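You operate a simulated robot arm through the tools that you are given. There is no shell and no other tool. Be economical: measure what you need, move in short steps, check, and stop when the job is done.

Carry out the task below with a simulated robot arm. There is one attempt and no reset: what you move stays moved.

TASK
Open the left computer drawer, take the ink cartridge that says "colour" from there and put it on the desk left of the printer, then shut the drawer. Press the resume button two times. Shut the left computer cupboard door. Open the right computer drawer, take the memory stick that says "WED" from there and put it on the mixing bench top, then shut the drawer. Close the file cupboard door. Put the jar that says "used" from the mixing bench top on the desk right of the keyboard. Fetch the burner tube marked "27" from the table top and stand it on the bench in front of the water unit. Open the centrifuge cupboard door, take the nozzle labelled "92" from the table top and leave it on the top centrifuge cupboard shelf and shut the door again. Open the sash, put the red plug on the table top away on the worktop of the fume cupboard and shut the sash again. Do these in any order. Set down upright: ink cartridge, burner tube.

It is judged by the outcome, as a careful person would: the job done as asked, and still so three seconds after it is handed in. It fails if anything else is knocked over, pushed out of place, dropped, spilled or broken.

THE ROBOT
A 7-joint arm with a two-finger parallel gripper on a trunk, on a base that drives. Base frame: it is fixed to the floor where the robot stands at the start and does not move with it; the origin is under the middle of the robot, x ahead of it, y to its left, z up. Units: m, rad, N and s.
With the tool pointing down near the work surface it reaches from about 0.1 to 0.68 m from the robot's upright axis, wherever it stands. Its first joint turns from -2.007 to 2.007 rad. Places, roughly: bench in front of the water unit [-2.8, -1.4, 0.9]; burner tube [-2.25, 0.25, 1]; centrifuge cupboard door [-4, -0.4, 0.4]; desk left of the printer [1, 0.4, 0.9]; desk right of the keyboard [0.1, -1.1, 0.9]; file cupboard door [-0.5, -1.3, 0.4]; jar [-0.5, -2, 1]; left computer cupboard door [0.5, 0.1, 0.4]; left computer drawer [0.7, -0.1, 0.7]; mixing bench top [-0.2, -1.8, 0.9]; nozzle [-2, 0.25, 1]; red plug (3x3x9 cm) [-2.2, 0, 0.9]; resume button [0.8, -0.1, 0.9]; right computer drawer [0.5, -0.4, 0.7]; sash [-3.9, 0.4, 1.2]; top centrifuge cupboard shelf [-4.2, -0.6, 0.4]; worktop of the fume cupboard [-4.1, 0.6, 0.9]. Payload 3.91 kg.
The tool frame sits at the grasp point between the pads (the TCP): z along the fingers, y along the line on which they close. The tips reach 0.03 m beyond it. The gripper opens to 0.11 m. The fingers are 0.02 m wide and 0.01 m thick; the gripper's body (0.048 by 0.112 m) begins 0.055 m behind the TCP.
Orientation is told as [roll, pitch, yaw] about the base's x, y, z axes, in that order, counted from this pose: with the fingers straight down and closing along the base's y, the tool's x points along the base's -x, its y along +y and its z along -z.

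THE INTERFACE
- The arm moves only by the tool drive_tool. Its argument "deltas" is a list of rows, each a list of 7 numbers: the opening in per cent of the stroke, from 0 (shut) to 100 (fully open), then the shift along the base's x, y, z in m, then the turn, a rotation vector about the base's x, y, z in rad. In form: [[grip, dx, dy, dz, wx, wy, wz], ...]. A call has 1 to 20 rows; each row shifts and turns the commanded pose from where the row before left it. A row lasts 0.2 s, in which the tool goes at most 0.05 m and 0.15 rad; a call with a longer step from one row to the next is refused whole, and so is a gripper value outside its range. A pose out of reach is approached as far as the arm can. The call stops where the force on the tool passes 40 N (or 10 N more than at its start, if that is more) or the arm is blocked; 0.2 s more then pass. The fingers move at their own pace (about 0.108 m/s each) and stop on an object; they squeeze with about 30 N. The grip force told is the motor's: it shows also when the fingers shut on nothing. Time passes only in rows, and 0.2 s behind the last, so rows that do not move let the fingers close. It gives the time, the measured TCP pose, the force on the tool (base axes), the opening and the grip force at its end, in the units of the frame above (readings bear some noise), with the torque about the TCP (base axes, N m) and any sound that the robot's microphone picked up.
- Cameras (640 x 400 px; columns grow to the right, rows downward): "scene" is now at [0.003, 0.1298, 1.7452]; the picture's right is [-0.50, -0.87, 0.00], its down [-0.75, 0.43, -0.50] and it looks along [0.43, -0.25, -0.87] (base axes); focal length 292 px, centre (320, 200). "wrist" rides on the gripper at [0.072, 0.017, -0.103] in the tool frame; the picture's right is [-0.23, 0.97, 0.00], its down [-0.76, -0.18, -0.62] and it looks along [-0.61, -0.14, 0.78] (tool axes); focal length 222 px, centre (320, 200). There is no depth. A picture from a camera that has moved, and an enlarged one, comes with that camera's place and axes in the base frame and with its lens. The place of the scene camera against the robot may be out by one fixed shift of up to 0.018 m in any direction.
- camera(camera): a new picture of that camera. The clock stands still meanwhile.
- move_column(by): slides the trunk up (or, below 0, down) by that many m; the arm and the scene camera ride with it, the base frame stays. It gives what a move gives, with no picture.
- drive_base(legs): drives the robot by 1 to 6 legs, each [ahead, turn to the left] in m and rad, along the robot's own axes; the way and the turn of a leg run together, so that a leg with both is an arc; at most 1.5 m and 3.142 rad a leg. The arm and the cameras ride along, it lands a little off, and it stops where it bumps. It gives what a move gives.
- pan_tilt(pan, tilt): turns the head with the scene camera to pan (to the left, within 2.705 rad either way) and tilt (down, from -0.506 to 1.204), counted from straight ahead of the robot. It gives what a move gives.
- inspect(camera, box): a new picture of the part [left, top, right, bottom] of that camera's present view, enlarged. The clock stands still meanwhile.
- hand_in(): hands the job in; it is judged then, once.

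Go step by step. Nothing tells you exact positions but the pictures and the camera data: compare them with the known pose of the tool, close in by small moves and look again before you grip or let go. The budget is 556 turns and 354 pictures, counting those below and the enlarged ones. Unless the task says otherwise, let go and move clear before handing in, and close with one line.

The tools are called after "Call:" by a JSON object that holds its "fn" and its "kwargs". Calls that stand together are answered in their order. drive_tool: Moves the arm, as the interface text tells. Its arguments: {"type":"object","properties":{"deltas":{"type":"array"}},"required":["deltas"]} The other tools are called the same way: move_column (by) slides the trunk up or down; drive_base (legs) drives the base; pan_tilt (pan, tilt) turns the head that bears the scene camera; camera (camera) takes a picture; inspect (camera, box) takes an enlarged picture of a part of a camera's view; hand_in () hands the job in.

At the start:

```text
clock: 0.0
ee_pos: [0.486, 0.1208, 1.0901]
ee_rot: [0.001, 0.001, 0.001]
contact_force: [-0.5, -0.1, 0.0]
torque: [0.04, -0.01, 0.03]
gripper_width: 0.11
finger_force: 0.1
trunk travel left (down, up): [-0.875, 0.115]
robot x, y, heading: [-0.0001, 0.003, -0.004]
head pan, tilt: [-0.518, 1.051]
```

scene: 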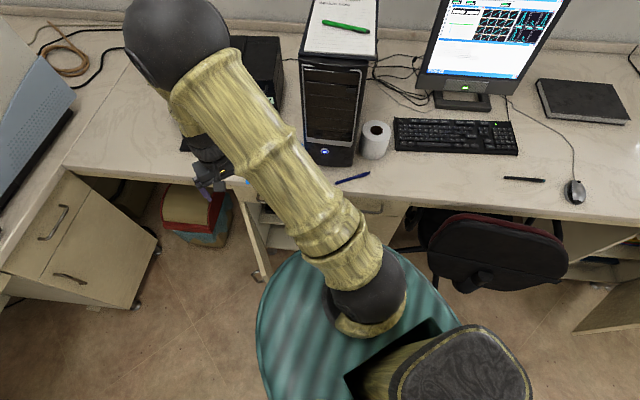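
wrist: 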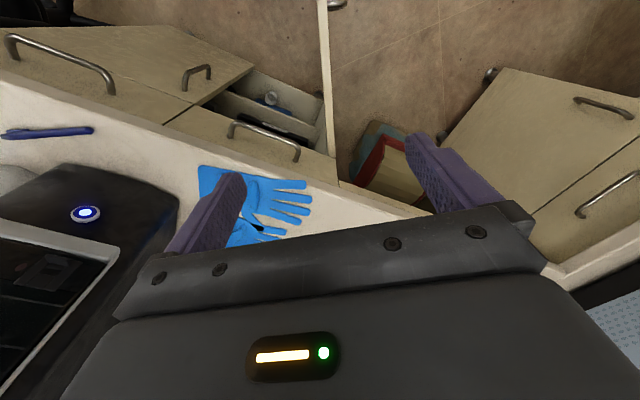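

I see the desk ahead with a PC tower, keyboard and the drawers below it. I'll first look around with the head to learn the layout.

Call:
{"fn": "pan_tilt", "kwargs": {"pan": 0.3, "tilt": 0.8}}

Call:
{"fn": "camera", "kwargs": {"camera": "scene"}}

Call:
{"fn": "pan_tilt", "kwargs": {"pan": -0.9, "tilt": 0.6}}

Call:
{"fn": "camera", "kwargs": {"camera": "scene"}}

Call:
{"fn": "pan_tilt", "kwargs": {"pan": -2.0, "tilt": 0.6}}

Call:
{"fn": "camera", "kwargs": {"camera": "scene"}}

Call:
{"fn": "pan_tilt", "kwargs": {"pan": 2.7, "tilt": 0.5}}

Call:
{"fn": "camera", "kwargs": {"camera": "scene"}}

```text
clock: 1.1
ee_pos: [0.4868, 0.1227, 1.0898]
ee_rot: [-0.001, 0.002, 0.0]
contact_force: [0.0, -0.1, 0.1]
torque: [-0.01, -0.03, -0.03]
gripper_width: 0.11
finger_force: 0.1
trunk travel left (down, up): [-0.875, 0.115]
robot x, y, heading: [-0.0017, 0.0001, -0.0]
head pan, tilt: [0.3, 0.799]
```

```text
351 pictures are left
camera scene: at [0.0224, 0.1865, 1.7637], right [0.29, -0.96, 0.0], down [-0.69, -0.21, -0.7], along [0.67, 0.21, -0.72], focal length 292 px, centre (320, 200)
```

scene: 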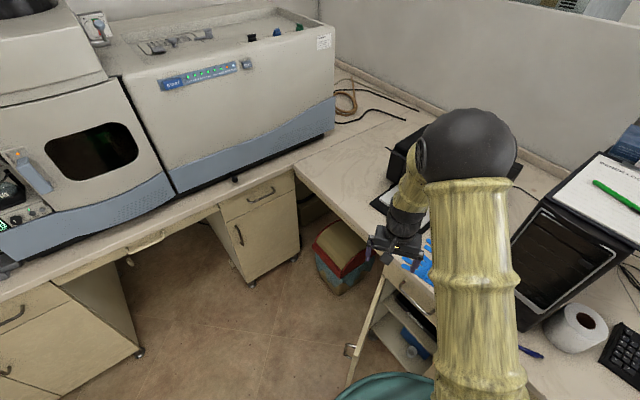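

```text
clock: 2.5
ee_pos: [0.4859, 0.122, 1.0898]
ee_rot: [0.001, 0.001, 0.001]
contact_force: [0.0, -0.6, 0.0]
torque: [0.0, 0.0, 0.01]
gripper_width: 0.1102
finger_force: 0.1
trunk travel left (down, up): [-0.875, 0.115]
robot x, y, heading: [0.0024, 0.0012, 0.002]
head pan, tilt: [-0.901, 0.6]
```

```text
350 pictures are left
camera scene: at [0.0003, 0.0935, 1.7806], right [-0.78, -0.62, 0.0], down [-0.35, 0.44, -0.82], along [0.51, -0.65, -0.57], focal length 292 px, centre (320, 200)
```

scene: 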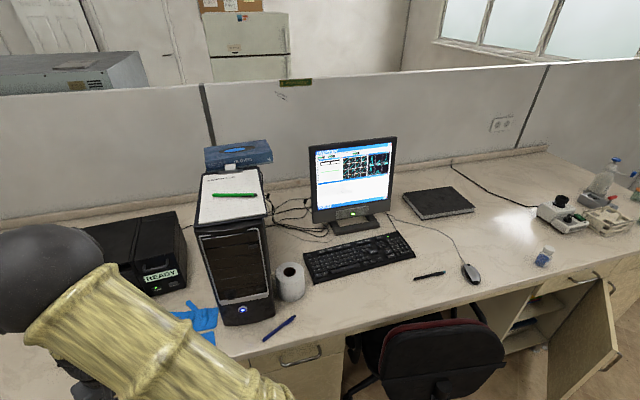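

```text
clock: 3.9
ee_pos: [0.4861, 0.122, 1.0912]
ee_rot: [-0.001, -0.002, -0.001]
contact_force: [0.6, -0.3, 0.0]
torque: [0.0, 0.01, 0.03]
gripper_width: 0.11
finger_force: 0.0
trunk travel left (down, up): [-0.875, 0.115]
robot x, y, heading: [0.0005, -0.0008, -0.001]
head pan, tilt: [-2.0, 0.6]
```

```text
349 pictures are left
camera scene: at [-0.0914, 0.0823, 1.7806], right [-0.91, 0.42, 0.0], down [0.23, 0.51, -0.83], along [-0.34, -0.75, -0.56], focal length 292 px, centre (320, 200)
```

scene: 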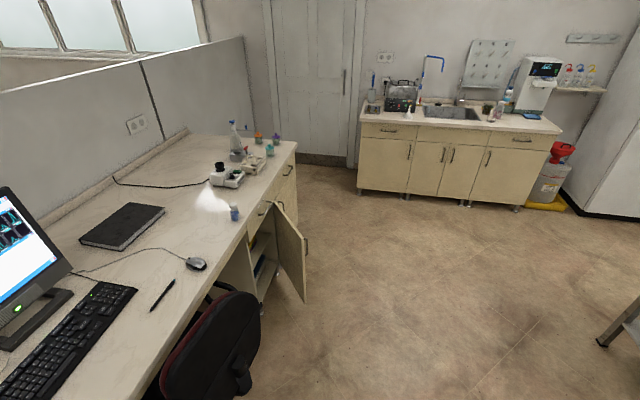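

```text
clock: 7.6
ee_pos: [0.4866, 0.1213, 1.09]
ee_rot: [-0.002, 0.001, 0.001]
contact_force: [0.0, -0.4, -0.3]
torque: [-0.01, -0.01, 0.01]
gripper_width: 0.1101
finger_force: 0.1
trunk travel left (down, up): [-0.875, 0.115]
robot x, y, heading: [0.0003, -0.0004, -0.001]
head pan, tilt: [2.7, 0.499]
```

```text
348 pictures are left
camera scene: at [-0.1369, 0.2017, 1.7897], right [0.43, 0.9, 0.0], down [0.43, -0.2, -0.88], along [-0.79, 0.38, -0.48], focal length 292 px, centre (320, 200)
```

scene: 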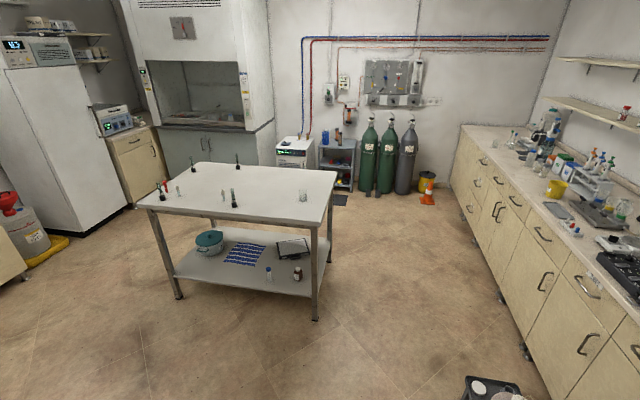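

The desk edge seems to run toward about (-0.6,-0.8), so I'll face it squarely. First I pull the hand back, then turn and look.

Call:
{"fn": "drive_tool", "kwargs": {"deltas": [[100, -0.04, 0, 0.0, 0, 0, 0], [100, -0.04, 0, 0.0, 0, 0, 0], [100, -0.04, 0, 0.0, 0, 0, 0], [100, -0.04, 0, 0.0, 0, 0, 0]]}}

Call:
{"fn": "pan_tilt", "kwargs": {"pan": 0.0, "tilt": 0.9}}

Call:
{"fn": "drive_base", "kwargs": {"legs": [[0, -0.65]]}}

Call:
{"fn": "camera", "kwargs": {"camera": "scene"}}

Call:
{"fn": "camera", "kwargs": {"camera": "wrist"}}

```text
clock: 8.6
ee_pos: [0.324, 0.1211, 1.0901]
ee_rot: [0.0, 0.001, 0.0]
contact_force: [1.2, 0.0, 0.2]
torque: [-0.02, -0.03, 0.02]
gripper_width: 0.1103
finger_force: 0.1
trunk travel left (down, up): [-0.875, 0.115]
robot x, y, heading: [-0.0009, 0.0004, -0.001]
head pan, tilt: [2.7, 0.499]
```

```text
clock: 11.0
ee_pos: [0.3248, 0.1211, 1.09]
ee_rot: [0.0, -0.001, 0.0]
contact_force: [-0.4, -0.3, -0.2]
torque: [0.01, 0.02, -0.01]
gripper_width: 0.11
finger_force: 0.1
trunk travel left (down, up): [-0.875, 0.115]
robot x, y, heading: [0.0017, 0.0017, 0.002]
head pan, tilt: [0.0, 0.901]
```

```text
clock: 13.2
ee_pos: [0.3326, -0.1016, 1.091]
ee_rot: [0.0, 0.001, -0.654]
contact_force: [-0.8, -0.8, 0.3]
torque: [0.0, 0.04, -0.01]
gripper_width: 0.1099
finger_force: 0.1
trunk travel left (down, up): [-0.875, 0.115]
robot x, y, heading: [-0.0017, 0.0021, -0.653]
head pan, tilt: [0.0, 0.901]
```

```text
347 pictures are left
camera scene: at [0.1109, 0.1211, 1.7559], right [-0.61, -0.79, 0.0], down [-0.62, 0.48, -0.62], along [0.49, -0.38, -0.78], focal length 292 px, centre (320, 200)
```

scene: 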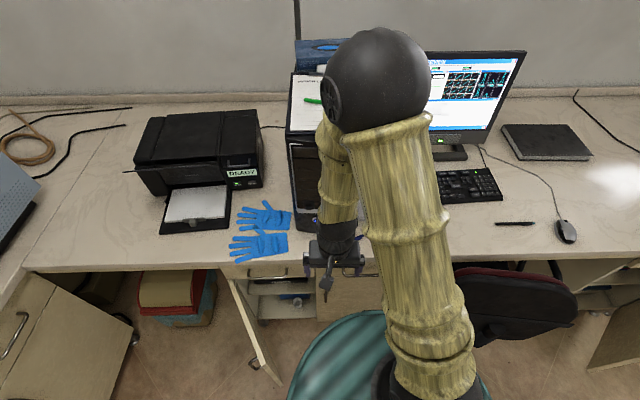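

```text
346 pictures are left
camera wrist: at [0.2845, -0.0453, 1.1953], right [0.77, 0.63, 0.0], down [0.5, -0.6, 0.62], along [0.4, -0.48, -0.78], focal length 222 px, centre (320, 200)
```

wrist: 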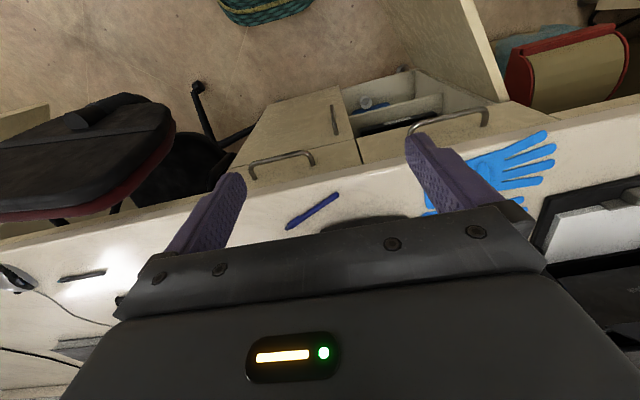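

The robot is nearly square to the desk. Next I look closer at the left cupboard door and the drawers.

Call:
{"fn": "pan_tilt", "kwargs": {"pan": 0.5, "tilt": 1.15}}

Call:
{"fn": "camera", "kwargs": {"camera": "scene"}}

```text
clock: 14.1
ee_pos: [0.3334, -0.103, 1.0918]
ee_rot: [0.001, -0.001, -0.654]
contact_force: [-0.4, 0.5, -0.7]
torque: [-0.02, 0.01, 0.04]
gripper_width: 0.1101
finger_force: 0.0
trunk travel left (down, up): [-0.875, 0.115]
robot x, y, heading: [0.0023, 0.0011, -0.653]
head pan, tilt: [0.499, 1.15]
```

```text
345 pictures are left
camera scene: at [0.1099, 0.158, 1.7389], right [-0.16, -0.99, 0.0], down [-0.9, 0.14, -0.41], along [0.4, -0.06, -0.91], focal length 292 px, centre (320, 200)
```

scene: 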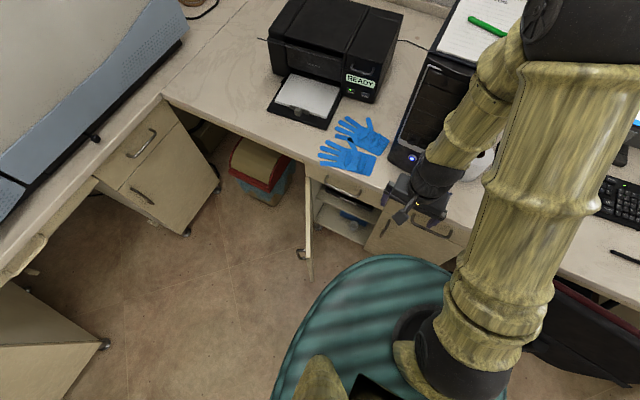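

The base is close to the cabinets. I zoom in to measure the handles and the door.

Call:
{"fn": "inspect", "kwargs": {"camera": "scene", "box": [270, 140, 470, 290]}}

Call:
{"fn": "inspect", "kwargs": {"camera": "wrist", "box": [220, 60, 560, 240]}}

```text
2.67 times, centred on (370, 215) of scene
camera zoom: at [0.1099, 0.158, 1.7389], right [-0.16, -0.99, 0.0], down [-0.9, 0.14, -0.41], along [0.4, -0.06, -0.91], focal length 778 px, centre (187, 160)
```

zoom: 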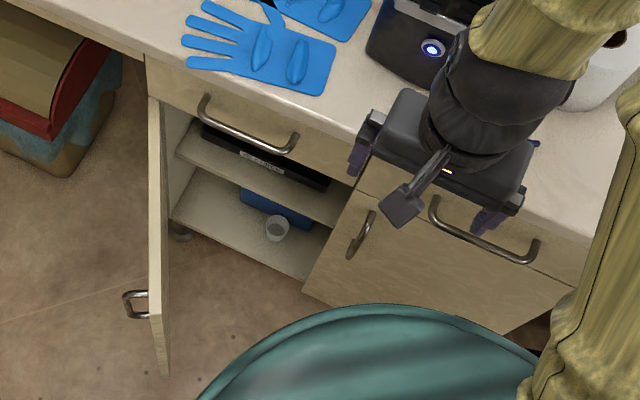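

```text
1.88 times, centred on (390, 150) of wrist
camera zoom: at [0.2845, -0.0452, 1.1953], right [0.77, 0.63, 0.0], down [0.5, -0.6, 0.62], along [0.4, -0.48, -0.78], focal length 418 px, centre (188, 294)
```

zoom: 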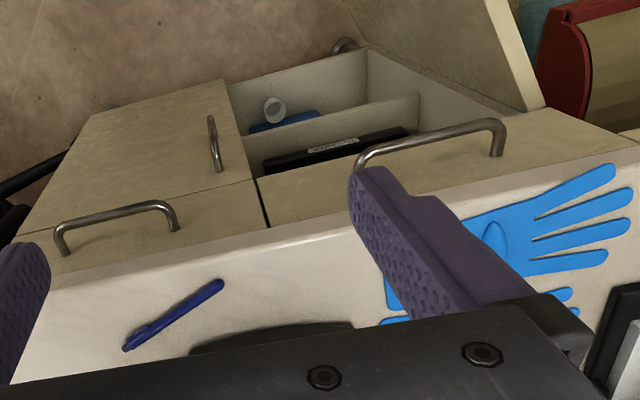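

Triangulating puts the left drawer handle near (0.573, 0.004, 0.745), the right one near (0.369, -0.282, 0.745), and the desk heading at about -0.62. I'll back off 0.1 m, lower the trunk, and tilt the closed gripper to push the left cupboard door shut.

Call:
{"fn": "drive_base", "kwargs": {"legs": [[-0.1, 0.03]]}}

Call:
{"fn": "move_column", "kwargs": {"by": -0.35}}

Call:
{"fn": "drive_tool", "kwargs": {"deltas": [[0, 0.02, 0.035, 0, -0.085, -0.12, 0], [0, 0.02, 0.035, 0, -0.085, -0.12, 0], [0, 0.02, 0.035, 0, -0.085, -0.12, 0], [0, 0.02, 0.035, 0, -0.085, -0.12, 0], [0, 0.02, 0.035, 0, -0.085, -0.12, 0], [0, 0.02, 0.035, 0, -0.085, -0.12, 0]]}}

Call:
{"fn": "camera", "kwargs": {"camera": "scene"}}

Call:
{"fn": "camera", "kwargs": {"camera": "wrist"}}

```text
clock: 15.3
ee_pos: [0.2517, -0.0308, 1.0921]
ee_rot: [0.0, 0.0, -0.625]
contact_force: [0.5, 1.3, 0.5]
torque: [-0.02, -0.03, -0.02]
gripper_width: 0.1102
finger_force: 0.1
trunk travel left (down, up): [-0.875, 0.115]
robot x, y, heading: [-0.0788, 0.0636, -0.625]
head pan, tilt: [0.499, 1.15]
```

```text
clock: 18.7
ee_pos: [0.2521, -0.03, 0.7412]
ee_rot: [0.0, -0.001, -0.625]
contact_force: [-1.0, 0.3, -0.2]
torque: [-0.03, -0.02, -0.01]
gripper_width: 0.11
finger_force: 0.1
trunk travel left (down, up): [-0.525, 0.465]
robot x, y, heading: [-0.0793, 0.0649, -0.628]
head pan, tilt: [0.499, 1.15]
```

```text
clock: 20.1
ee_pos: [0.3725, 0.1797, 0.7423]
ee_rot: [0.01, -0.884, -0.631]
contact_force: [0.2, 0.4, -0.7]
torque: [0.0, 0.03, -0.02]
gripper_width: 0.0001
finger_force: 30.0
trunk travel left (down, up): [-0.525, 0.465]
robot x, y, heading: [-0.0848, 0.0638, -0.623]
head pan, tilt: [0.499, 1.15]
```

```text
342 pictures are left
camera scene: at [0.0232, 0.2228, 1.3889], right [-0.13, -0.99, 0.0], down [-0.91, 0.11, -0.41], along [0.4, -0.05, -0.91], focal length 292 px, centre (320, 200)
```

scene: 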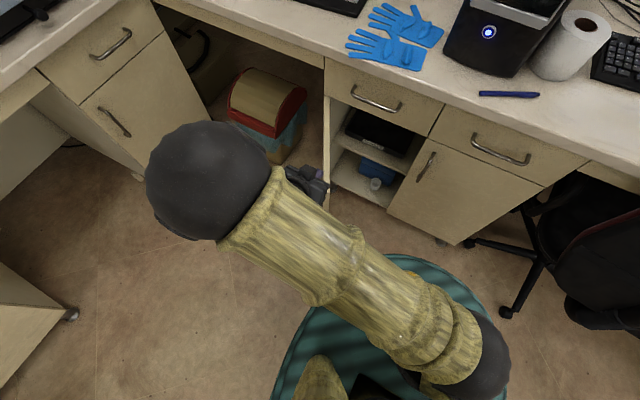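

```text
341 pictures are left
camera wrist: at [0.28, 0.2651, 0.7516], right [0.68, 0.71, 0.18], down [-0.11, -0.15, 0.98], along [0.72, -0.69, -0.03], focal length 222 px, centre (320, 200)
```

wrist: 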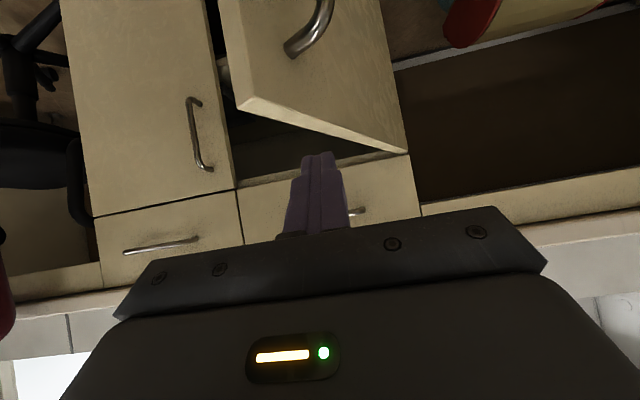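

The door's top free corner is near (0.347, 0.163, 0.69). I move the fingers to the outer side of the door and lower them.

Call:
{"fn": "drive_tool", "kwargs": {"deltas": [[0, 0.0213, 0.03, 0, 0, 0, 0], [0, 0.0213, 0.03, 0, 0, 0, 0], [0, 0.0213, 0.03, 0, 0, 0, 0], [0, 0.041, -0.029, 0, 0, 0, 0], [0, 0, 0, -0.043, 0, 0, 0], [0, 0, 0, -0.043, 0, 0, 0], [0, 0, 0, -0.043, 0, 0, 0], [0, 0, 0, -0.043, 0, 0, 0]]}}

Call:
{"fn": "camera", "kwargs": {"camera": "wrist"}}

```text
refused: row 4 steps farther than a row can; nothing moved
```

```text
340 pictures are left
camera wrist: at [0.28, 0.2651, 0.7516], right [0.68, 0.71, 0.18], down [-0.11, -0.15, 0.98], along [0.72, -0.69, -0.03], focal length 222 px, centre (320, 200)
```

wrist: 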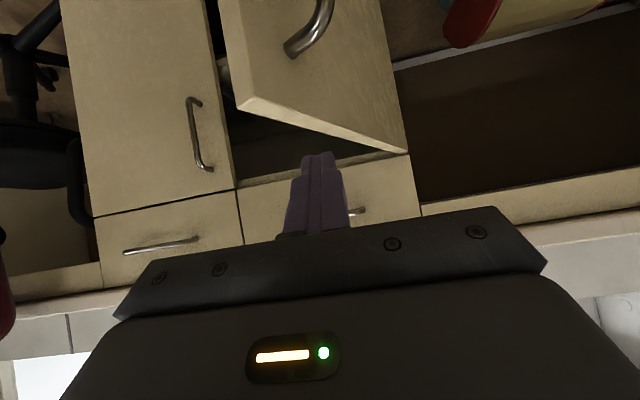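

The step was slightly too long, so I split it.

Call:
{"fn": "drive_tool", "kwargs": {"deltas": [[0, 0.0213, 0.03, 0, 0, 0, 0], [0, 0.0213, 0.03, 0, 0, 0, 0], [0, 0.0213, 0.03, 0, 0, 0, 0], [0, 0.02, -0.0145, 0, 0, 0, 0], [0, 0.02, -0.0145, 0, 0, 0, 0], [0, 0, 0, -0.043, 0, 0, 0], [0, 0, 0, -0.043, 0, 0, 0], [0, 0, 0, -0.043, 0, 0, 0], [0, 0, 0, -0.043, 0, 0, 0]]}}

Call:
{"fn": "camera", "kwargs": {"camera": "wrist"}}

```text
clock: 22.1
ee_pos: [0.4753, 0.2389, 0.5678]
ee_rot: [0.013, -0.882, -0.63]
contact_force: [0.0, 0.4, -0.2]
torque: [-0.02, -0.03, -0.02]
gripper_width: 0.0
finger_force: 29.6
trunk travel left (down, up): [-0.525, 0.465]
robot x, y, heading: [-0.0801, 0.0609, -0.623]
head pan, tilt: [0.499, 1.15]
```

```text
339 pictures are left
camera wrist: at [0.3834, 0.3253, 0.5776], right [0.68, 0.71, 0.18], down [-0.11, -0.15, 0.98], along [0.72, -0.69, -0.03], focal length 222 px, centre (320, 200)
```

wrist: 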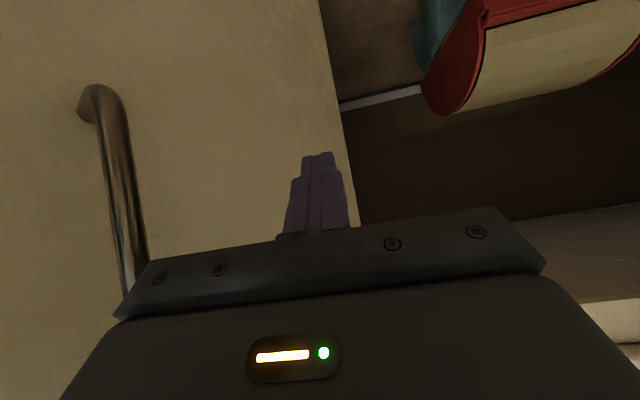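

The gripper body would meet the handle first, so I'll yaw the tool toward the door, then sweep it shut while yawing back.

Call:
{"fn": "drive_tool", "kwargs": {"deltas": [[0, 0, 0, 0, 0, 0, -0.14], [0, 0, 0, 0, 0, 0, -0.14], [0, 0, 0, 0, 0, 0, -0.14], [0, 0, 0, 0, 0, 0, -0.14], [0, -0.008, -0.037, 0, 0, 0, 0], [0, -0.008, -0.037, 0, 0, 0, 0]]}}

Call:
{"fn": "camera", "kwargs": {"camera": "wrist"}}

```text
clock: 23.5
ee_pos: [0.4603, 0.1664, 0.5698]
ee_rot: [0.011, -0.883, -1.192]
contact_force: [0.3, -0.2, 0.6]
torque: [0.0, -0.02, -0.01]
gripper_width: 0.0002
finger_force: 30.2
trunk travel left (down, up): [-0.525, 0.465]
robot x, y, heading: [-0.0857, 0.0613, -0.622]
head pan, tilt: [0.499, 1.15]
```

```text
338 pictures are left
camera wrist: at [0.4273, 0.2882, 0.5797], right [0.95, 0.23, 0.18], down [-0.17, -0.07, 0.98], along [0.24, -0.97, -0.03], focal length 222 px, centre (320, 200)
```

wrist: 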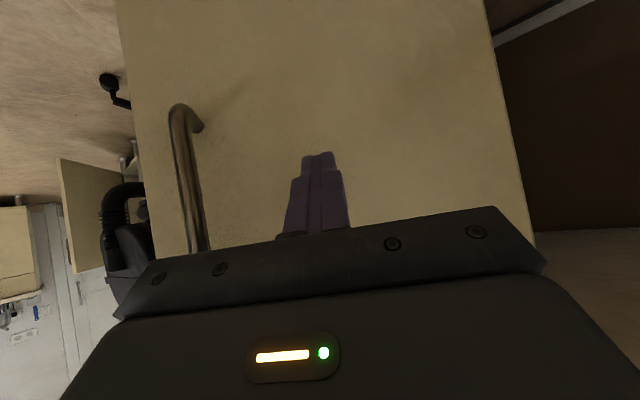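

Call:
{"fn": "drive_tool", "kwargs": {"deltas": [[0, 0.0047, -0.0279, 0, 0, 0, 0.075], [0, 0.0047, -0.0279, 0, 0, 0, 0.075], [0, 0.0073, -0.0286, 0, 0, 0, 0.07], [0, 0.0073, -0.0286, 0, 0, 0, 0.07], [0, 0.0142, -0.0249, 0, 0, 0, 0.07], [0, 0.0142, -0.0249, 0, 0, 0, 0.07], [0, 0.0257, -0.0294, 0, 0, 0, 0.09], [0, 0.0143, -0.0126, 0, 0, 0, 0.05]]}}

Call:
{"fn": "camera", "kwargs": {"camera": "wrist"}}

Call:
{"fn": "camera", "kwargs": {"camera": "scene"}}

```text
clock: 25.3
ee_pos: [0.5421, -0.0302, 0.5677]
ee_rot: [0.01, -0.867, -0.636]
contact_force: [-1.4, 1.4, -0.5]
torque: [-0.05, -0.1, 0.01]
gripper_width: 0.0001
finger_force: 29.6
trunk travel left (down, up): [-0.525, 0.465]
robot x, y, heading: [-0.0865, 0.0605, -0.623]
head pan, tilt: [0.499, 1.15]
stopped in row 8: the force on the tool passed its limit (the readings are from after the stop); the commanded pose is now the measured one
```

```text
337 pictures are left
camera wrist: at [0.4504, 0.0565, 0.58], right [0.69, 0.7, 0.18], down [-0.09, -0.16, 0.98], along [0.72, -0.7, -0.04], focal length 222 px, centre (320, 200)
```

wrist: 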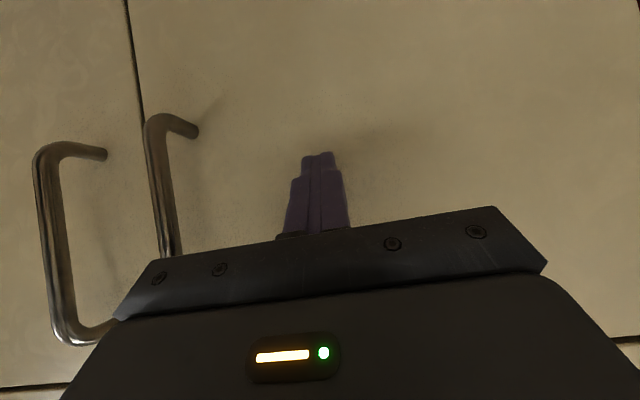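

```text
336 pictures are left
camera scene: at [0.0217, 0.2232, 1.3891], right [-0.13, -0.99, 0.0], down [-0.91, 0.11, -0.41], along [0.41, -0.05, -0.91], focal length 292 px, centre (320, 200)
```

scene: 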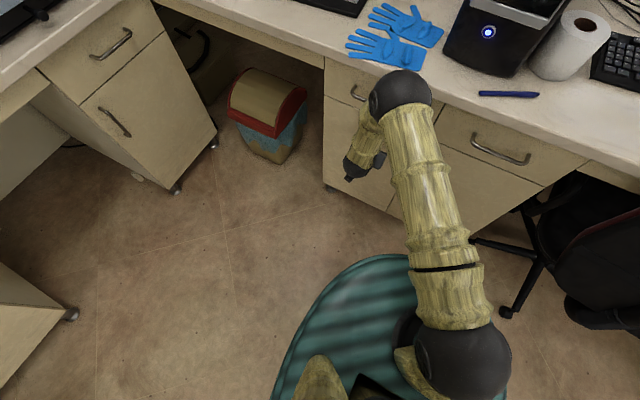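

The left cupboard door is shut, and its front plane is at n≈0.485. I back off, raise the hand, untilt it and yaw 90° so the fingers close across the drawer handle.

Call:
{"fn": "drive_tool", "kwargs": {"deltas": [[0, -0.036, 0.026, 0, 0, 0, 0], [0, -0.036, 0.026, 0.02, 0.085, 0.12, 0], [0, -0.036, 0.026, 0.045, 0.085, 0.12, 0], [0, 0, 0, 0.045, 0.085, 0.12, 0], [0, 0, 0, 0.045, 0.085, 0.12, 0], [0, 0, 0, 0.045, 0.085, 0.12, 0], [50, 0, 0, 0.045, 0.075, 0.105, 0], [50, 0, 0, 0.045, 0, 0, 0]]}}

Call:
{"fn": "drive_tool", "kwargs": {"deltas": [[50, 0, 0, 0, 0, 0, 0.144], [50, 0, 0, 0, 0, 0, 0.144], [50, 0, 0, 0, 0, 0, 0.144], [50, 0, 0, 0, 0, 0, 0.144], [50, 0, 0, 0, 0, 0, 0.144], [50, 0, 0, 0, 0, 0, 0.144], [50, 0, 0, 0, 0, 0, 0.144], [50, 0, 0, 0, 0, 0, 0.144], [50, 0, 0, 0, 0, 0, 0.144], [50, 0, 0, 0, 0, 0, 0.144], [50, 0, 0, 0, 0, 0, 0.144]]}}

Call:
{"fn": "camera", "kwargs": {"camera": "wrist"}}

Call:
{"fn": "camera", "kwargs": {"camera": "scene"}}

```text
refused: row 3 steps farther than a row can; nothing moved
```

```text
clock: 25.9
ee_pos: [0.5405, -0.0216, 0.5663]
ee_rot: [0.016, -0.859, -0.377]
contact_force: [-10.1, 12.1, 10.1]
torque: [-0.33, 0.01, -0.29]
gripper_width: 0.0509
finger_force: 0.0
trunk travel left (down, up): [-0.525, 0.465]
robot x, y, heading: [-0.0841, 0.0596, -0.623]
head pan, tilt: [0.499, 1.15]
stopped in row 2: the force on the tool passed its limit (the readings are from after the stop); the commanded pose is now the measured one
```

```text
335 pictures are left
camera wrist: at [0.4283, 0.0383, 0.5796], right [0.48, 0.86, 0.18], down [-0.04, -0.18, 0.98], along [0.87, -0.48, -0.05], focal length 222 px, centre (320, 200)
```

wrist: 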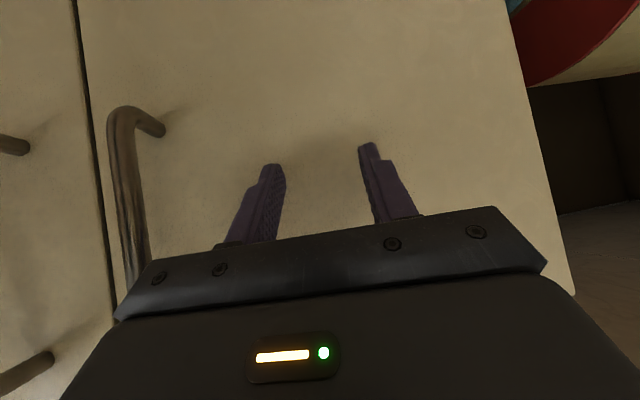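

```text
334 pictures are left
camera scene: at [0.0208, 0.2246, 1.389], right [-0.13, -0.99, 0.0], down [-0.91, 0.11, -0.41], along [0.41, -0.05, -0.91], focal length 292 px, centre (320, 200)
```

scene: 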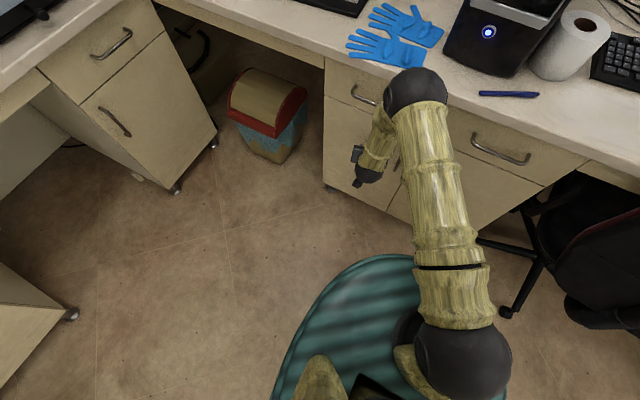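

A refused step let the yaw run while still in contact; no harm done. I back off carefully now.

Call:
{"fn": "drive_tool", "kwargs": {"deltas": [[50, -0.036, 0.026, 0, 0, 0, 0], [50, -0.036, 0.026, 0.0, 0.0527, 0.133, 0], [50, -0.036, 0.026, 0.02, 0.0527, 0.133, 0], [50, 0, 0, 0.045, 0.0527, 0.133, 0], [50, 0, 0, 0.045, 0.0527, 0.133, 0], [50, 0, 0, 0.045, 0.0527, 0.133, 0], [50, 0, 0, 0.045, 0.0527, 0.133, 0], [50, 0, 0, 0.045, 0, 0, 0], [50, 0, 0, 0.045, 0, 0, 0]]}}

```text
clock: 27.9
ee_pos: [0.4346, 0.0527, 0.8537]
ee_rot: [0.012, 0.0, -0.377]
contact_force: [-0.3, 0.5, 0.0]
torque: [-0.01, 0.02, -0.01]
gripper_width: 0.0551
finger_force: 0.0
trunk travel left (down, up): [-0.525, 0.465]
robot x, y, heading: [-0.0818, 0.0618, -0.624]
head pan, tilt: [0.499, 1.15]
```

Call:
{"fn": "drive_tool", "kwargs": {"deltas": [[50, 0, 0, 0, 0, 0, 0.148], [50, 0, 0, 0, 0, 0, 0.148], [50, 0, 0, 0, 0, 0, 0.148], [50, 0, 0, 0, 0, 0, 0.148], [50, 0, 0, 0, 0, 0, 0.148], [50, 0, 0, 0, 0, 0, 0.148], [50, 0, 0, 0, 0, 0, 0.148], [50, 0, 0, 0, 0, 0, 0.148], [50, 0, 0, 0, 0, 0, 0.144], [50, 0, 0, 0, 0, 0, 0]]}}

Call:
{"fn": "camera", "kwargs": {"camera": "wrist"}}

Call:
{"fn": "camera", "kwargs": {"camera": "scene"}}

```text
clock: 30.1
ee_pos: [0.4315, 0.0529, 0.854]
ee_rot: [0.014, 0.0, 0.952]
contact_force: [0.7, -0.9, -0.3]
torque: [-0.01, -0.01, 0.02]
gripper_width: 0.0549
finger_force: 0.0
trunk travel left (down, up): [-0.525, 0.465]
robot x, y, heading: [-0.0816, 0.0612, -0.622]
head pan, tilt: [0.499, 1.15]
```

```text
333 pictures are left
camera wrist: at [0.3779, 0.0023, 0.959], right [-0.66, 0.75, 0.01], down [0.59, 0.51, 0.62], along [0.46, 0.42, -0.78], focal length 222 px, centre (320, 200)
```

wrist: 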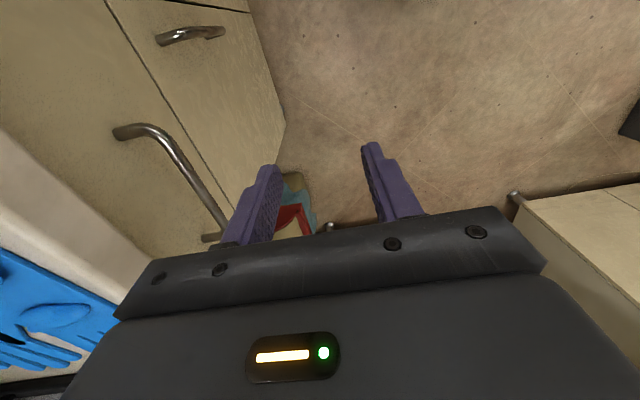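

```text
332 pictures are left
camera scene: at [0.0226, 0.2229, 1.3889], right [-0.13, -0.99, 0.0], down [-0.91, 0.12, -0.41], along [0.4, -0.05, -0.91], focal length 292 px, centre (320, 200)
```

scene: 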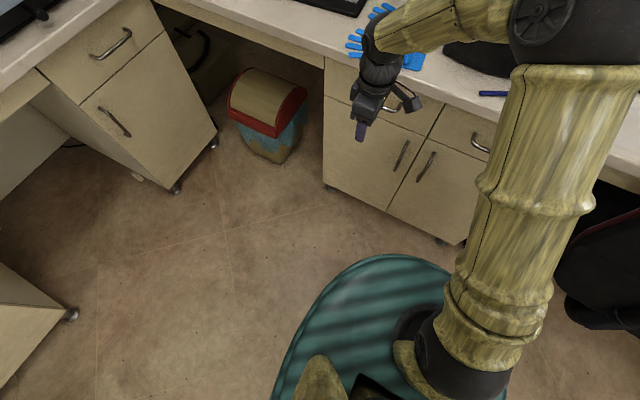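

The gripper body is too wide to straddle the handle vertically under the desk edge, so I'll tilt the tool to horizontal, with the fingers above and below the bar.

Call:
{"fn": "drive_tool", "kwargs": {"deltas": [[40, 0, 0, 0, -0.083, -0.1162, 0], [40, 0, 0, 0, -0.083, -0.1162, 0], [40, 0, 0, 0, -0.083, -0.1162, 0], [40, 0, 0, 0, -0.083, -0.1162, 0], [40, 0, 0, 0, -0.083, -0.1162, 0], [40, 0, 0, 0, -0.083, -0.1162, 0], [40, 0, 0, 0, -0.083, -0.1162, 0], [40, 0, 0, 0, -0.083, -0.1162, 0], [40, 0, 0, 0, -0.083, -0.1162, 0], [40, 0, 0, 0, -0.083, -0.1162, 0], [40, 0, 0, 0, -0.083, -0.1162, 0]]}}

Call:
{"fn": "camera", "kwargs": {"camera": "wrist"}}

Call:
{"fn": "camera", "kwargs": {"camera": "scene"}}

```text
clock: 32.5
ee_pos: [0.4336, 0.0524, 0.8538]
ee_rot: [-1.559, -0.002, 0.952]
contact_force: [-0.1, 1.0, -0.2]
torque: [-0.02, -0.01, 0.02]
gripper_width: 0.0438
finger_force: 0.0
trunk travel left (down, up): [-0.525, 0.465]
robot x, y, heading: [-0.0833, 0.0602, -0.625]
head pan, tilt: [0.499, 1.15]
```

```text
331 pictures are left
camera wrist: at [0.3065, 0.0536, 0.84], right [0.12, 0.19, -0.97], down [-0.06, 0.98, 0.19], along [0.99, 0.04, 0.13], focal length 222 px, centre (320, 200)
```

wrist: 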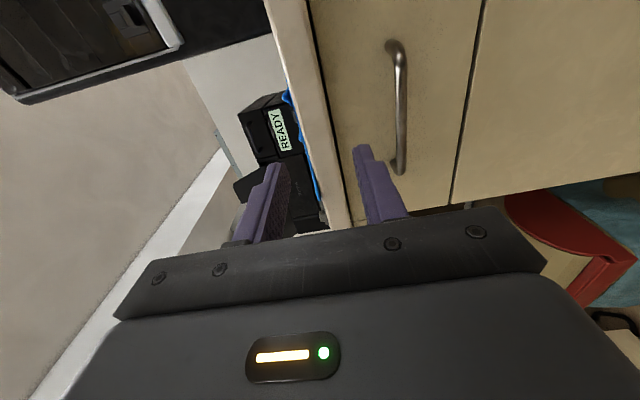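

```text
330 pictures are left
camera scene: at [0.0227, 0.2231, 1.3889], right [-0.13, -0.99, 0.0], down [-0.91, 0.11, -0.41], along [0.4, -0.05, -0.91], focal length 292 px, centre (320, 200)
```

scene: 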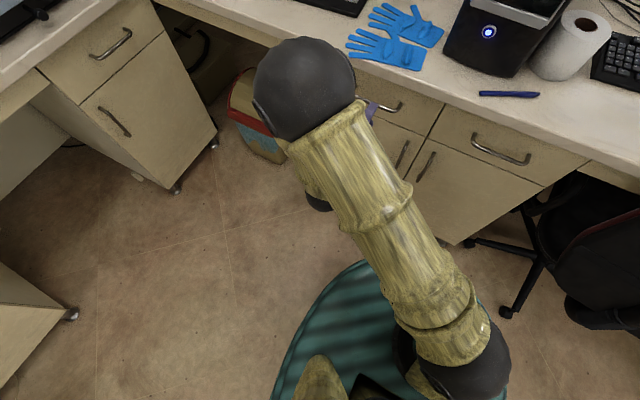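

The handle bar is clearly visible; I take it to be at n≈0.455, z≈0.77. I lower the hand and advance part of the way.

Call:
{"fn": "drive_tool", "kwargs": {"deltas": [[40, 0.0073, 0.01, -0.042, 0, 0, 0], [40, 0.0073, 0.01, -0.042, 0, 0, 0], [40, 0.0244, -0.0174, 0, 0, 0, 0], [40, 0.0244, -0.0174, 0, 0, 0, 0], [40, 0.0122, -0.0087, 0, 0, 0, 0]]}}

Call:
{"fn": "camera", "kwargs": {"camera": "wrist"}}

```text
clock: 33.7
ee_pos: [0.509, 0.0298, 0.7688]
ee_rot: [-1.559, 0.0, 0.951]
contact_force: [-0.4, 0.4, -0.3]
torque: [-0.01, 0.01, -0.01]
gripper_width: 0.0442
finger_force: 0.0
trunk travel left (down, up): [-0.525, 0.465]
robot x, y, heading: [-0.0795, 0.0597, -0.624]
head pan, tilt: [0.499, 1.15]
```

```text
329 pictures are left
camera wrist: at [0.383, 0.0305, 0.7549], right [0.12, 0.19, -0.97], down [-0.06, 0.98, 0.19], along [0.99, 0.04, 0.13], focal length 222 px, centre (320, 200)
```

wrist: 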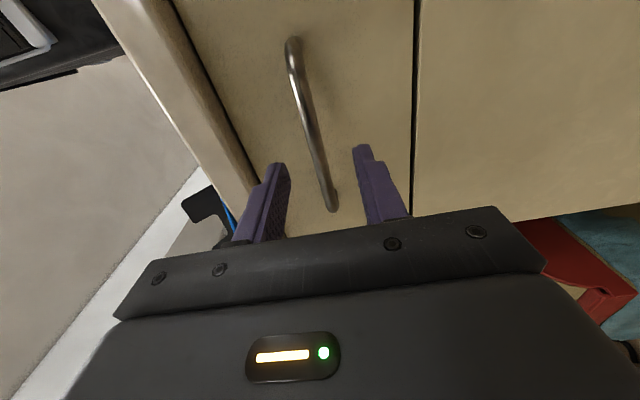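

Call:
{"fn": "drive_tool", "kwargs": {"deltas": [[40, 0.0108, -0.026, 0, 0, 0, 0], [40, 0.0195, -0.014, 0, 0, 0, 0], [0, 0, 0, 0, 0, 0, 0], [0, 0, 0, 0, 0, 0, 0], [0, 0, 0, 0, 0, 0, 0]]}}

Call:
{"fn": "camera", "kwargs": {"camera": "wrist"}}

```text
clock: 34.9
ee_pos: [0.5388, -0.01, 0.7718]
ee_rot: [-1.563, -0.002, 0.952]
contact_force: [1.9, -1.4, 15.5]
torque: [-0.21, -0.01, -0.16]
gripper_width: 0.0111
finger_force: 45.2
trunk travel left (down, up): [-0.525, 0.465]
robot x, y, heading: [-0.0814, 0.0641, -0.628]
head pan, tilt: [0.499, 1.15]
```

```text
328 pictures are left
camera wrist: at [0.412, -0.0091, 0.7563], right [0.13, 0.19, -0.97], down [-0.06, 0.98, 0.18], along [0.99, 0.04, 0.14], focal length 222 px, centre (320, 200)
```

wrist: 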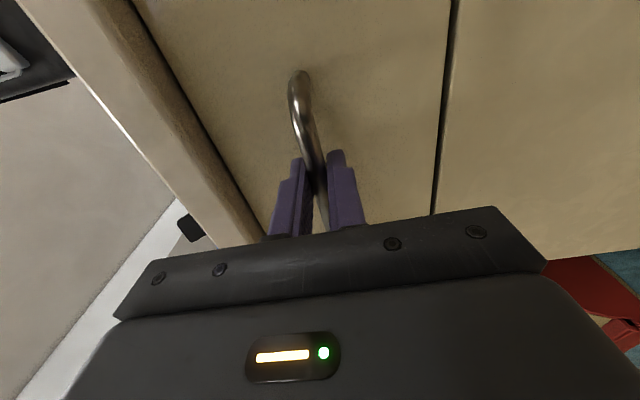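

Handle gripped. I pull the drawer open along -n.

Call:
{"fn": "drive_tool", "kwargs": {"deltas": [[0, -0.0163, 0.0116, 0.002, 0, 0, 0], [0, -0.0244, 0.0174, 0, 0, 0, 0], [0, -0.0244, 0.0174, 0, 0, 0, 0], [0, -0.0244, 0.0174, 0, 0, 0, 0], [0, -0.0244, 0.0174, 0, 0, 0, 0], [0, -0.0244, 0.0174, 0, 0, 0, 0]]}}

Call:
{"fn": "camera", "kwargs": {"camera": "scene"}}

```text
clock: 36.3
ee_pos: [0.4006, 0.0905, 0.7716]
ee_rot: [-1.558, 0.001, 0.952]
contact_force: [4.8, 7.5, 0.9]
torque: [-0.1, 0.11, -0.36]
gripper_width: 0.0112
finger_force: 45.0
trunk travel left (down, up): [-0.525, 0.465]
robot x, y, heading: [-0.0816, 0.058, -0.623]
head pan, tilt: [0.499, 1.15]
```

```text
327 pictures are left
camera scene: at [0.023, 0.224, 1.3888], right [-0.13, -0.99, 0.0], down [-0.91, 0.11, -0.41], along [0.4, -0.05, -0.91], focal length 292 px, centre (320, 200)
```

scene: 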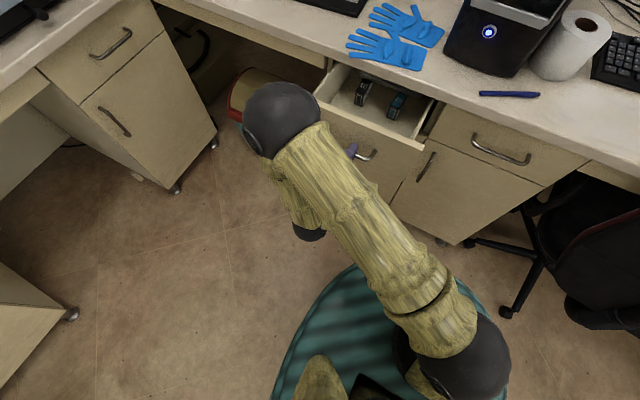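

The drawer is opening and two cartridges are visible. I pull a bit further and zoom in.

Call:
{"fn": "drive_tool", "kwargs": {"deltas": [[0, -0.0244, 0.0174, 0, 0, 0, 0], [0, -0.0244, 0.0174, 0, 0, 0, 0], [0, 0, 0, 0, 0, 0, 0]]}}

Call:
{"fn": "inspect", "kwargs": {"camera": "scene", "box": [290, 50, 450, 150]}}

```text
clock: 37.1
ee_pos: [0.3536, 0.1238, 0.7724]
ee_rot: [-1.555, 0.001, 0.955]
contact_force: [9.7, 12.2, -14.9]
torque: [0.2, 0.01, 0.83]
gripper_width: 0.0115
finger_force: 44.9
trunk travel left (down, up): [-0.525, 0.465]
robot x, y, heading: [-0.0822, 0.061, -0.628]
head pan, tilt: [0.499, 1.15]
```

```text
4.00 times, centred on (370, 100) of scene
camera zoom: at [0.0246, 0.2245, 1.3883], right [-0.13, -0.99, 0.0], down [-0.91, 0.11, -0.41], along [0.4, -0.05, -0.91], focal length 1168 px, centre (120, 600)
```

zoom: 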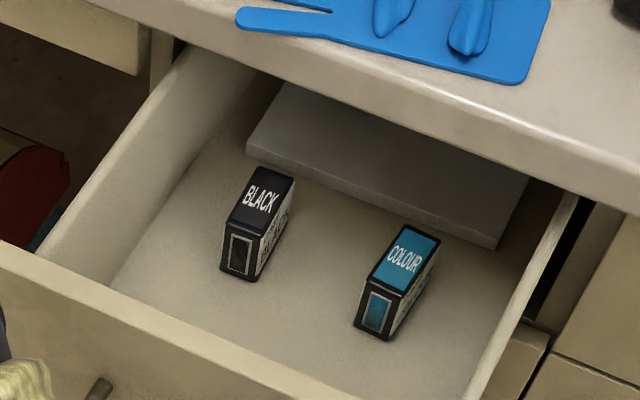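

The COLOUR cartridge stands upright at the right of the drawer, near (0.515, -0.025). I release the handle, back off and rise.

Call:
{"fn": "drive_tool", "kwargs": {"deltas": [[50, 0, 0, 0, 0, 0, 0], [50, 0, 0, 0, 0, 0, 0], [50, -0.0244, 0.0174, 0, 0, 0, 0], [50, -0.0244, 0.0174, 0, 0, 0, 0], [50, 0, 0, 0.045, 0, 0, 0], [50, 0, 0, 0.045, 0, 0, 0], [50, 0, 0, 0.045, 0, 0, 0], [50, 0, 0, 0.045, 0, 0, 0]]}}

```text
clock: 38.9
ee_pos: [0.3018, 0.1537, 0.9521]
ee_rot: [-1.56, -0.001, 0.953]
contact_force: [0.4, 0.2, -0.6]
torque: [0.01, -0.02, -0.04]
gripper_width: 0.0552
finger_force: 0.2
trunk travel left (down, up): [-0.525, 0.465]
robot x, y, heading: [-0.0819, 0.0606, -0.628]
head pan, tilt: [0.499, 1.15]
```

Call:
{"fn": "drive_tool", "kwargs": {"deltas": [[50, 0.014, -0.012, 0, 0.083, 0.1162, 0], [50, 0.014, -0.012, 0, 0.083, 0.1162, 0], [50, 0.014, -0.012, 0, 0.083, 0.1162, 0], [50, 0.014, -0.012, 0, 0.083, 0.1162, 0], [50, 0.014, -0.012, 0, 0.083, 0.1162, 0], [50, 0.014, -0.012, 0, 0.083, 0.1162, 0], [50, 0.014, -0.012, 0, 0.083, 0.1162, 0], [50, 0.014, -0.012, 0, 0.083, 0.1162, 0], [50, 0.014, -0.012, 0, 0.083, 0.1162, 0], [50, 0.014, -0.012, 0, 0.083, 0.1162, 0], [50, 0.014, -0.012, 0, 0.081, 0.1135, 0]]}}

Call:
{"fn": "drive_tool", "kwargs": {"deltas": [[50, 0, 0, 0, 0, 0, -0.143], [50, 0, 0, 0, 0, 0, -0.143], [50, 0, 0, 0, 0, 0, -0.143], [50, 0, 0, 0, 0, 0, -0.143], [50, 0, 0, 0, 0, 0, -0.143], [50, 0, 0, 0, 0, 0, -0.143], [50, 0, 0, 0, 0, 0, -0.143], [50, 0, 0, 0, 0, 0, -0.143], [50, 0, 0, 0, 0, 0, -0.143], [50, 0, 0, 0, 0, 0, -0.143], [50, 0, 0, 0, 0, 0, -0.143]]}}

Call:
{"fn": "camera", "kwargs": {"camera": "wrist"}}

Call:
{"fn": "camera", "kwargs": {"camera": "scene"}}

```text
clock: 41.3
ee_pos: [0.4569, 0.0253, 0.9516]
ee_rot: [0.013, -0.002, 0.95]
contact_force: [-1.0, -0.2, -0.1]
torque: [-0.02, 0.02, 0.02]
gripper_width: 0.055
finger_force: 0.0
trunk travel left (down, up): [-0.525, 0.465]
robot x, y, heading: [-0.0822, 0.0608, -0.624]
head pan, tilt: [0.499, 1.15]
```

```text
clock: 43.7
ee_pos: [0.4558, 0.0261, 0.9517]
ee_rot: [0.01, 0.001, -0.624]
contact_force: [0.2, -0.2, -0.9]
torque: [0.0, 0.01, 0.01]
gripper_width: 0.0552
finger_force: 0.1
trunk travel left (down, up): [-0.525, 0.465]
robot x, y, heading: [-0.0819, 0.0635, -0.629]
head pan, tilt: [0.499, 1.15]
```

```text
325 pictures are left
camera wrist: at [0.4069, 0.0803, 1.057], right [0.75, 0.66, 0.01], down [0.51, -0.59, 0.62], along [0.41, -0.46, -0.78], focal length 222 px, centre (320, 200)
```

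wrist: 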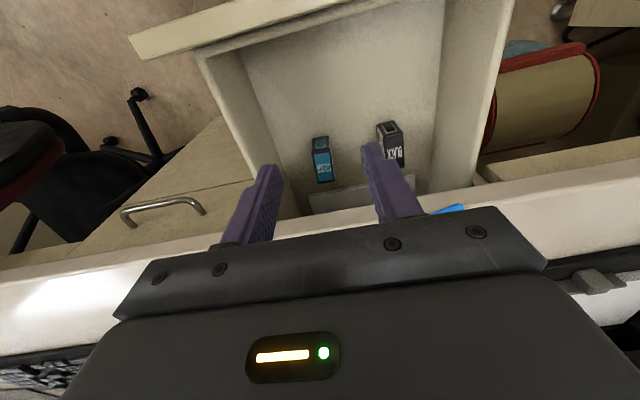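

```text
324 pictures are left
camera scene: at [0.0226, 0.2229, 1.3889], right [-0.13, -0.99, 0.0], down [-0.91, 0.11, -0.41], along [0.4, -0.05, -0.91], focal length 292 px, centre (320, 200)
```

scene: 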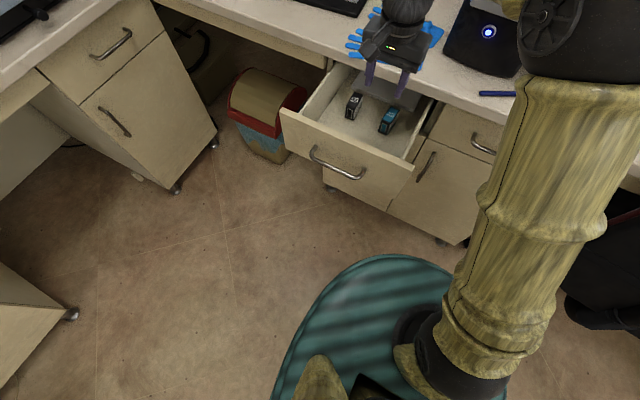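

The cartridge top is near (0.514, -0.034, 0.78), aligned with the gripper. I move above it and look again.

Call:
{"fn": "drive_tool", "kwargs": {"deltas": [[50, 0.029, -0.03, 0, 0, 0, 0], [50, 0.029, -0.03, 0, 0, 0, 0], [50, 0, 0, -0.04, 0, 0, 0], [50, 0, 0, -0.04, 0, 0, 0]]}}

Call:
{"fn": "camera", "kwargs": {"camera": "wrist"}}

Call:
{"fn": "inspect", "kwargs": {"camera": "scene", "box": [310, 40, 470, 140]}}

```text
clock: 44.7
ee_pos: [0.5143, -0.0334, 0.8714]
ee_rot: [0.011, 0.0, -0.625]
contact_force: [-0.5, -0.4, -0.5]
torque: [0.0, 0.01, 0.02]
gripper_width: 0.0549
finger_force: 0.2
trunk travel left (down, up): [-0.525, 0.465]
robot x, y, heading: [-0.0833, 0.0592, -0.624]
head pan, tilt: [0.499, 1.15]
```

```text
323 pictures are left
camera wrist: at [0.4648, 0.0216, 0.9753], right [0.75, 0.66, 0.01], down [0.51, -0.59, 0.62], along [0.42, -0.46, -0.78], focal length 222 px, centre (320, 200)
```

wrist: 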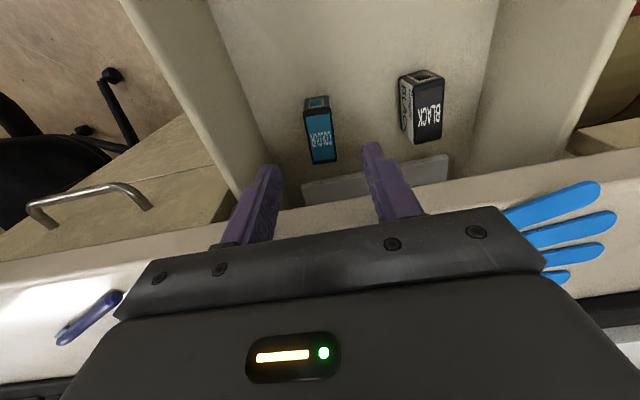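

```text
4.00 times, centred on (390, 90) of scene
camera zoom: at [0.0228, 0.223, 1.3889], right [-0.13, -0.99, 0.0], down [-0.91, 0.11, -0.41], along [0.4, -0.05, -0.91], focal length 1168 px, centre (40, 640)
```

zoom: 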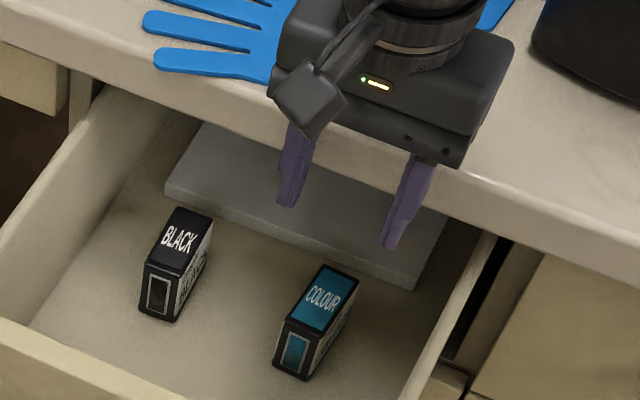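

The calibrated estimate puts the cartridge top at (0.528, -0.044, 0.76). I'm laterally aligned and a bit toward its front half, which keeps clear of the desk edge. I descend.

Call:
{"fn": "drive_tool", "kwargs": {"deltas": [[50, 0, 0, -0.03, 0, 0, 0], [50, 0, 0, -0.03, 0, 0, 0], [50, 0, 0, -0.03, 0, 0, 0], [50, 0, 0, -0.03, 0, 0, 0]]}}

Call:
{"fn": "camera", "kwargs": {"camera": "wrist"}}

Call:
{"fn": "inspect", "kwargs": {"camera": "scene", "box": [310, 40, 470, 140]}}

```text
clock: 45.3
ee_pos: [0.5146, -0.0339, 0.8193]
ee_rot: [0.013, -0.008, -0.623]
contact_force: [-0.7, -0.8, 7.5]
torque: [-0.26, -0.14, -0.07]
gripper_width: 0.0551
finger_force: 0.0
trunk travel left (down, up): [-0.525, 0.465]
robot x, y, heading: [-0.0821, 0.0642, -0.631]
head pan, tilt: [0.499, 1.15]
stopped in row 3: the force on the tool passed its limit (the readings are from after the stop); the commanded pose is now the measured one
```

```text
321 pictures are left
camera wrist: at [0.4653, 0.0212, 0.925], right [0.75, 0.66, 0.01], down [0.51, -0.59, 0.63], along [0.42, -0.46, -0.78], focal length 222 px, centre (320, 200)
```

wrist: 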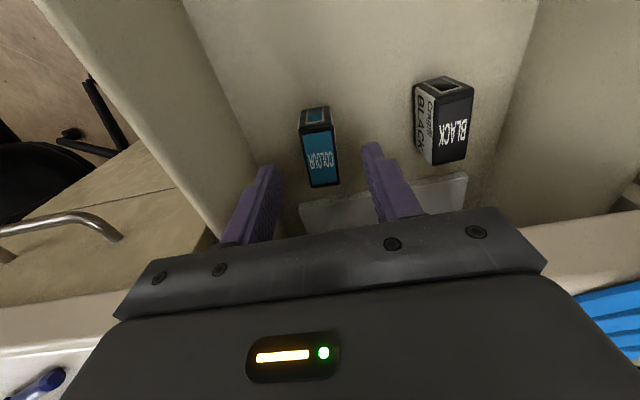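

```text
4.00 times, centred on (390, 90) of scene
camera zoom: at [0.022, 0.2232, 1.3891], right [-0.13, -0.99, 0.0], down [-0.91, 0.11, -0.41], along [0.41, -0.05, -0.91], focal length 1168 px, centre (40, 640)
```

zoom: 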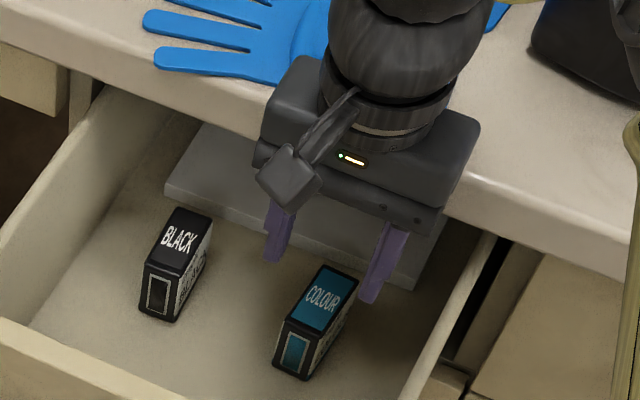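

The gripper body met the desk edge. I rise, tilt the tool so the body leans toward the robot, and come in again.

Call:
{"fn": "drive_tool", "kwargs": {"deltas": [[50, 0, 0, 0.04, 0, 0, 0], [50, 0, 0, 0, -0.0726, -0.1018, 0], [50, 0, 0, 0, -0.0726, -0.1018, 0], [50, 0, 0, 0, -0.0726, -0.1018, 0], [50, 0, 0, 0, -0.0726, -0.1018, 0], [50, 0.006, -0.007, -0.035, 0, 0, 0], [50, 0, 0, -0.025, 0, 0, 0]]}}

Call:
{"fn": "camera", "kwargs": {"camera": "wrist"}}

Call:
{"fn": "inspect", "kwargs": {"camera": "scene", "box": [310, 40, 470, 140]}}

```text
clock: 46.9
ee_pos: [0.5228, -0.0392, 0.8005]
ee_rot: [0.015, -0.507, -0.624]
contact_force: [-0.4, -1.1, -0.8]
torque: [-0.01, 0.0, 0.0]
gripper_width: 0.0548
finger_force: 0.1
trunk travel left (down, up): [-0.525, 0.465]
robot x, y, heading: [-0.0873, 0.0628, -0.621]
head pan, tilt: [0.499, 1.15]
```

```text
319 pictures are left
camera wrist: at [0.4387, 0.0385, 0.8569], right [0.72, 0.68, 0.12], down [0.19, -0.37, 0.91], along [0.66, -0.64, -0.39], focal length 222 px, centre (320, 200)
```

wrist: 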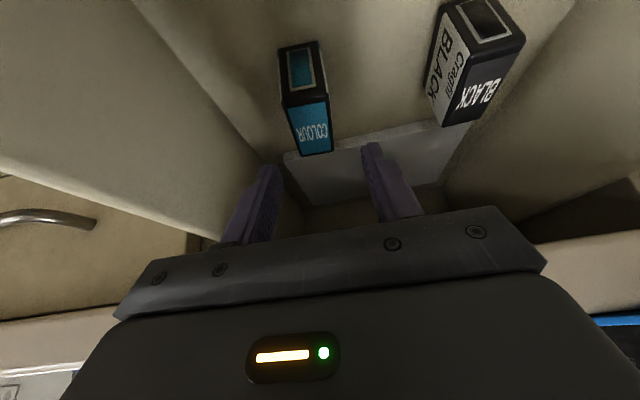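

```text
4.00 times, centred on (390, 90) of scene
camera zoom: at [0.023, 0.2228, 1.3889], right [-0.13, -0.99, 0.0], down [-0.91, 0.11, -0.41], along [0.4, -0.05, -0.91], focal length 1168 px, centre (40, 640)
```

zoom: 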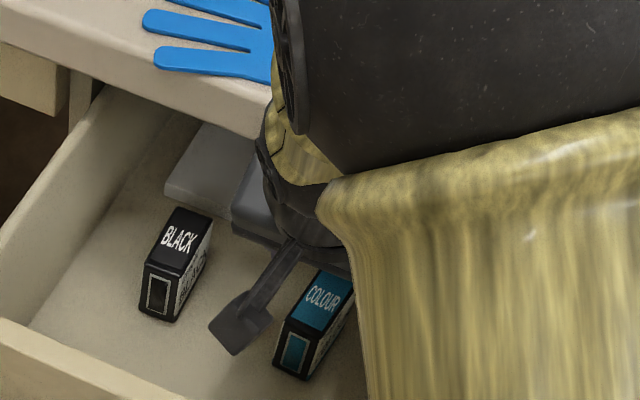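

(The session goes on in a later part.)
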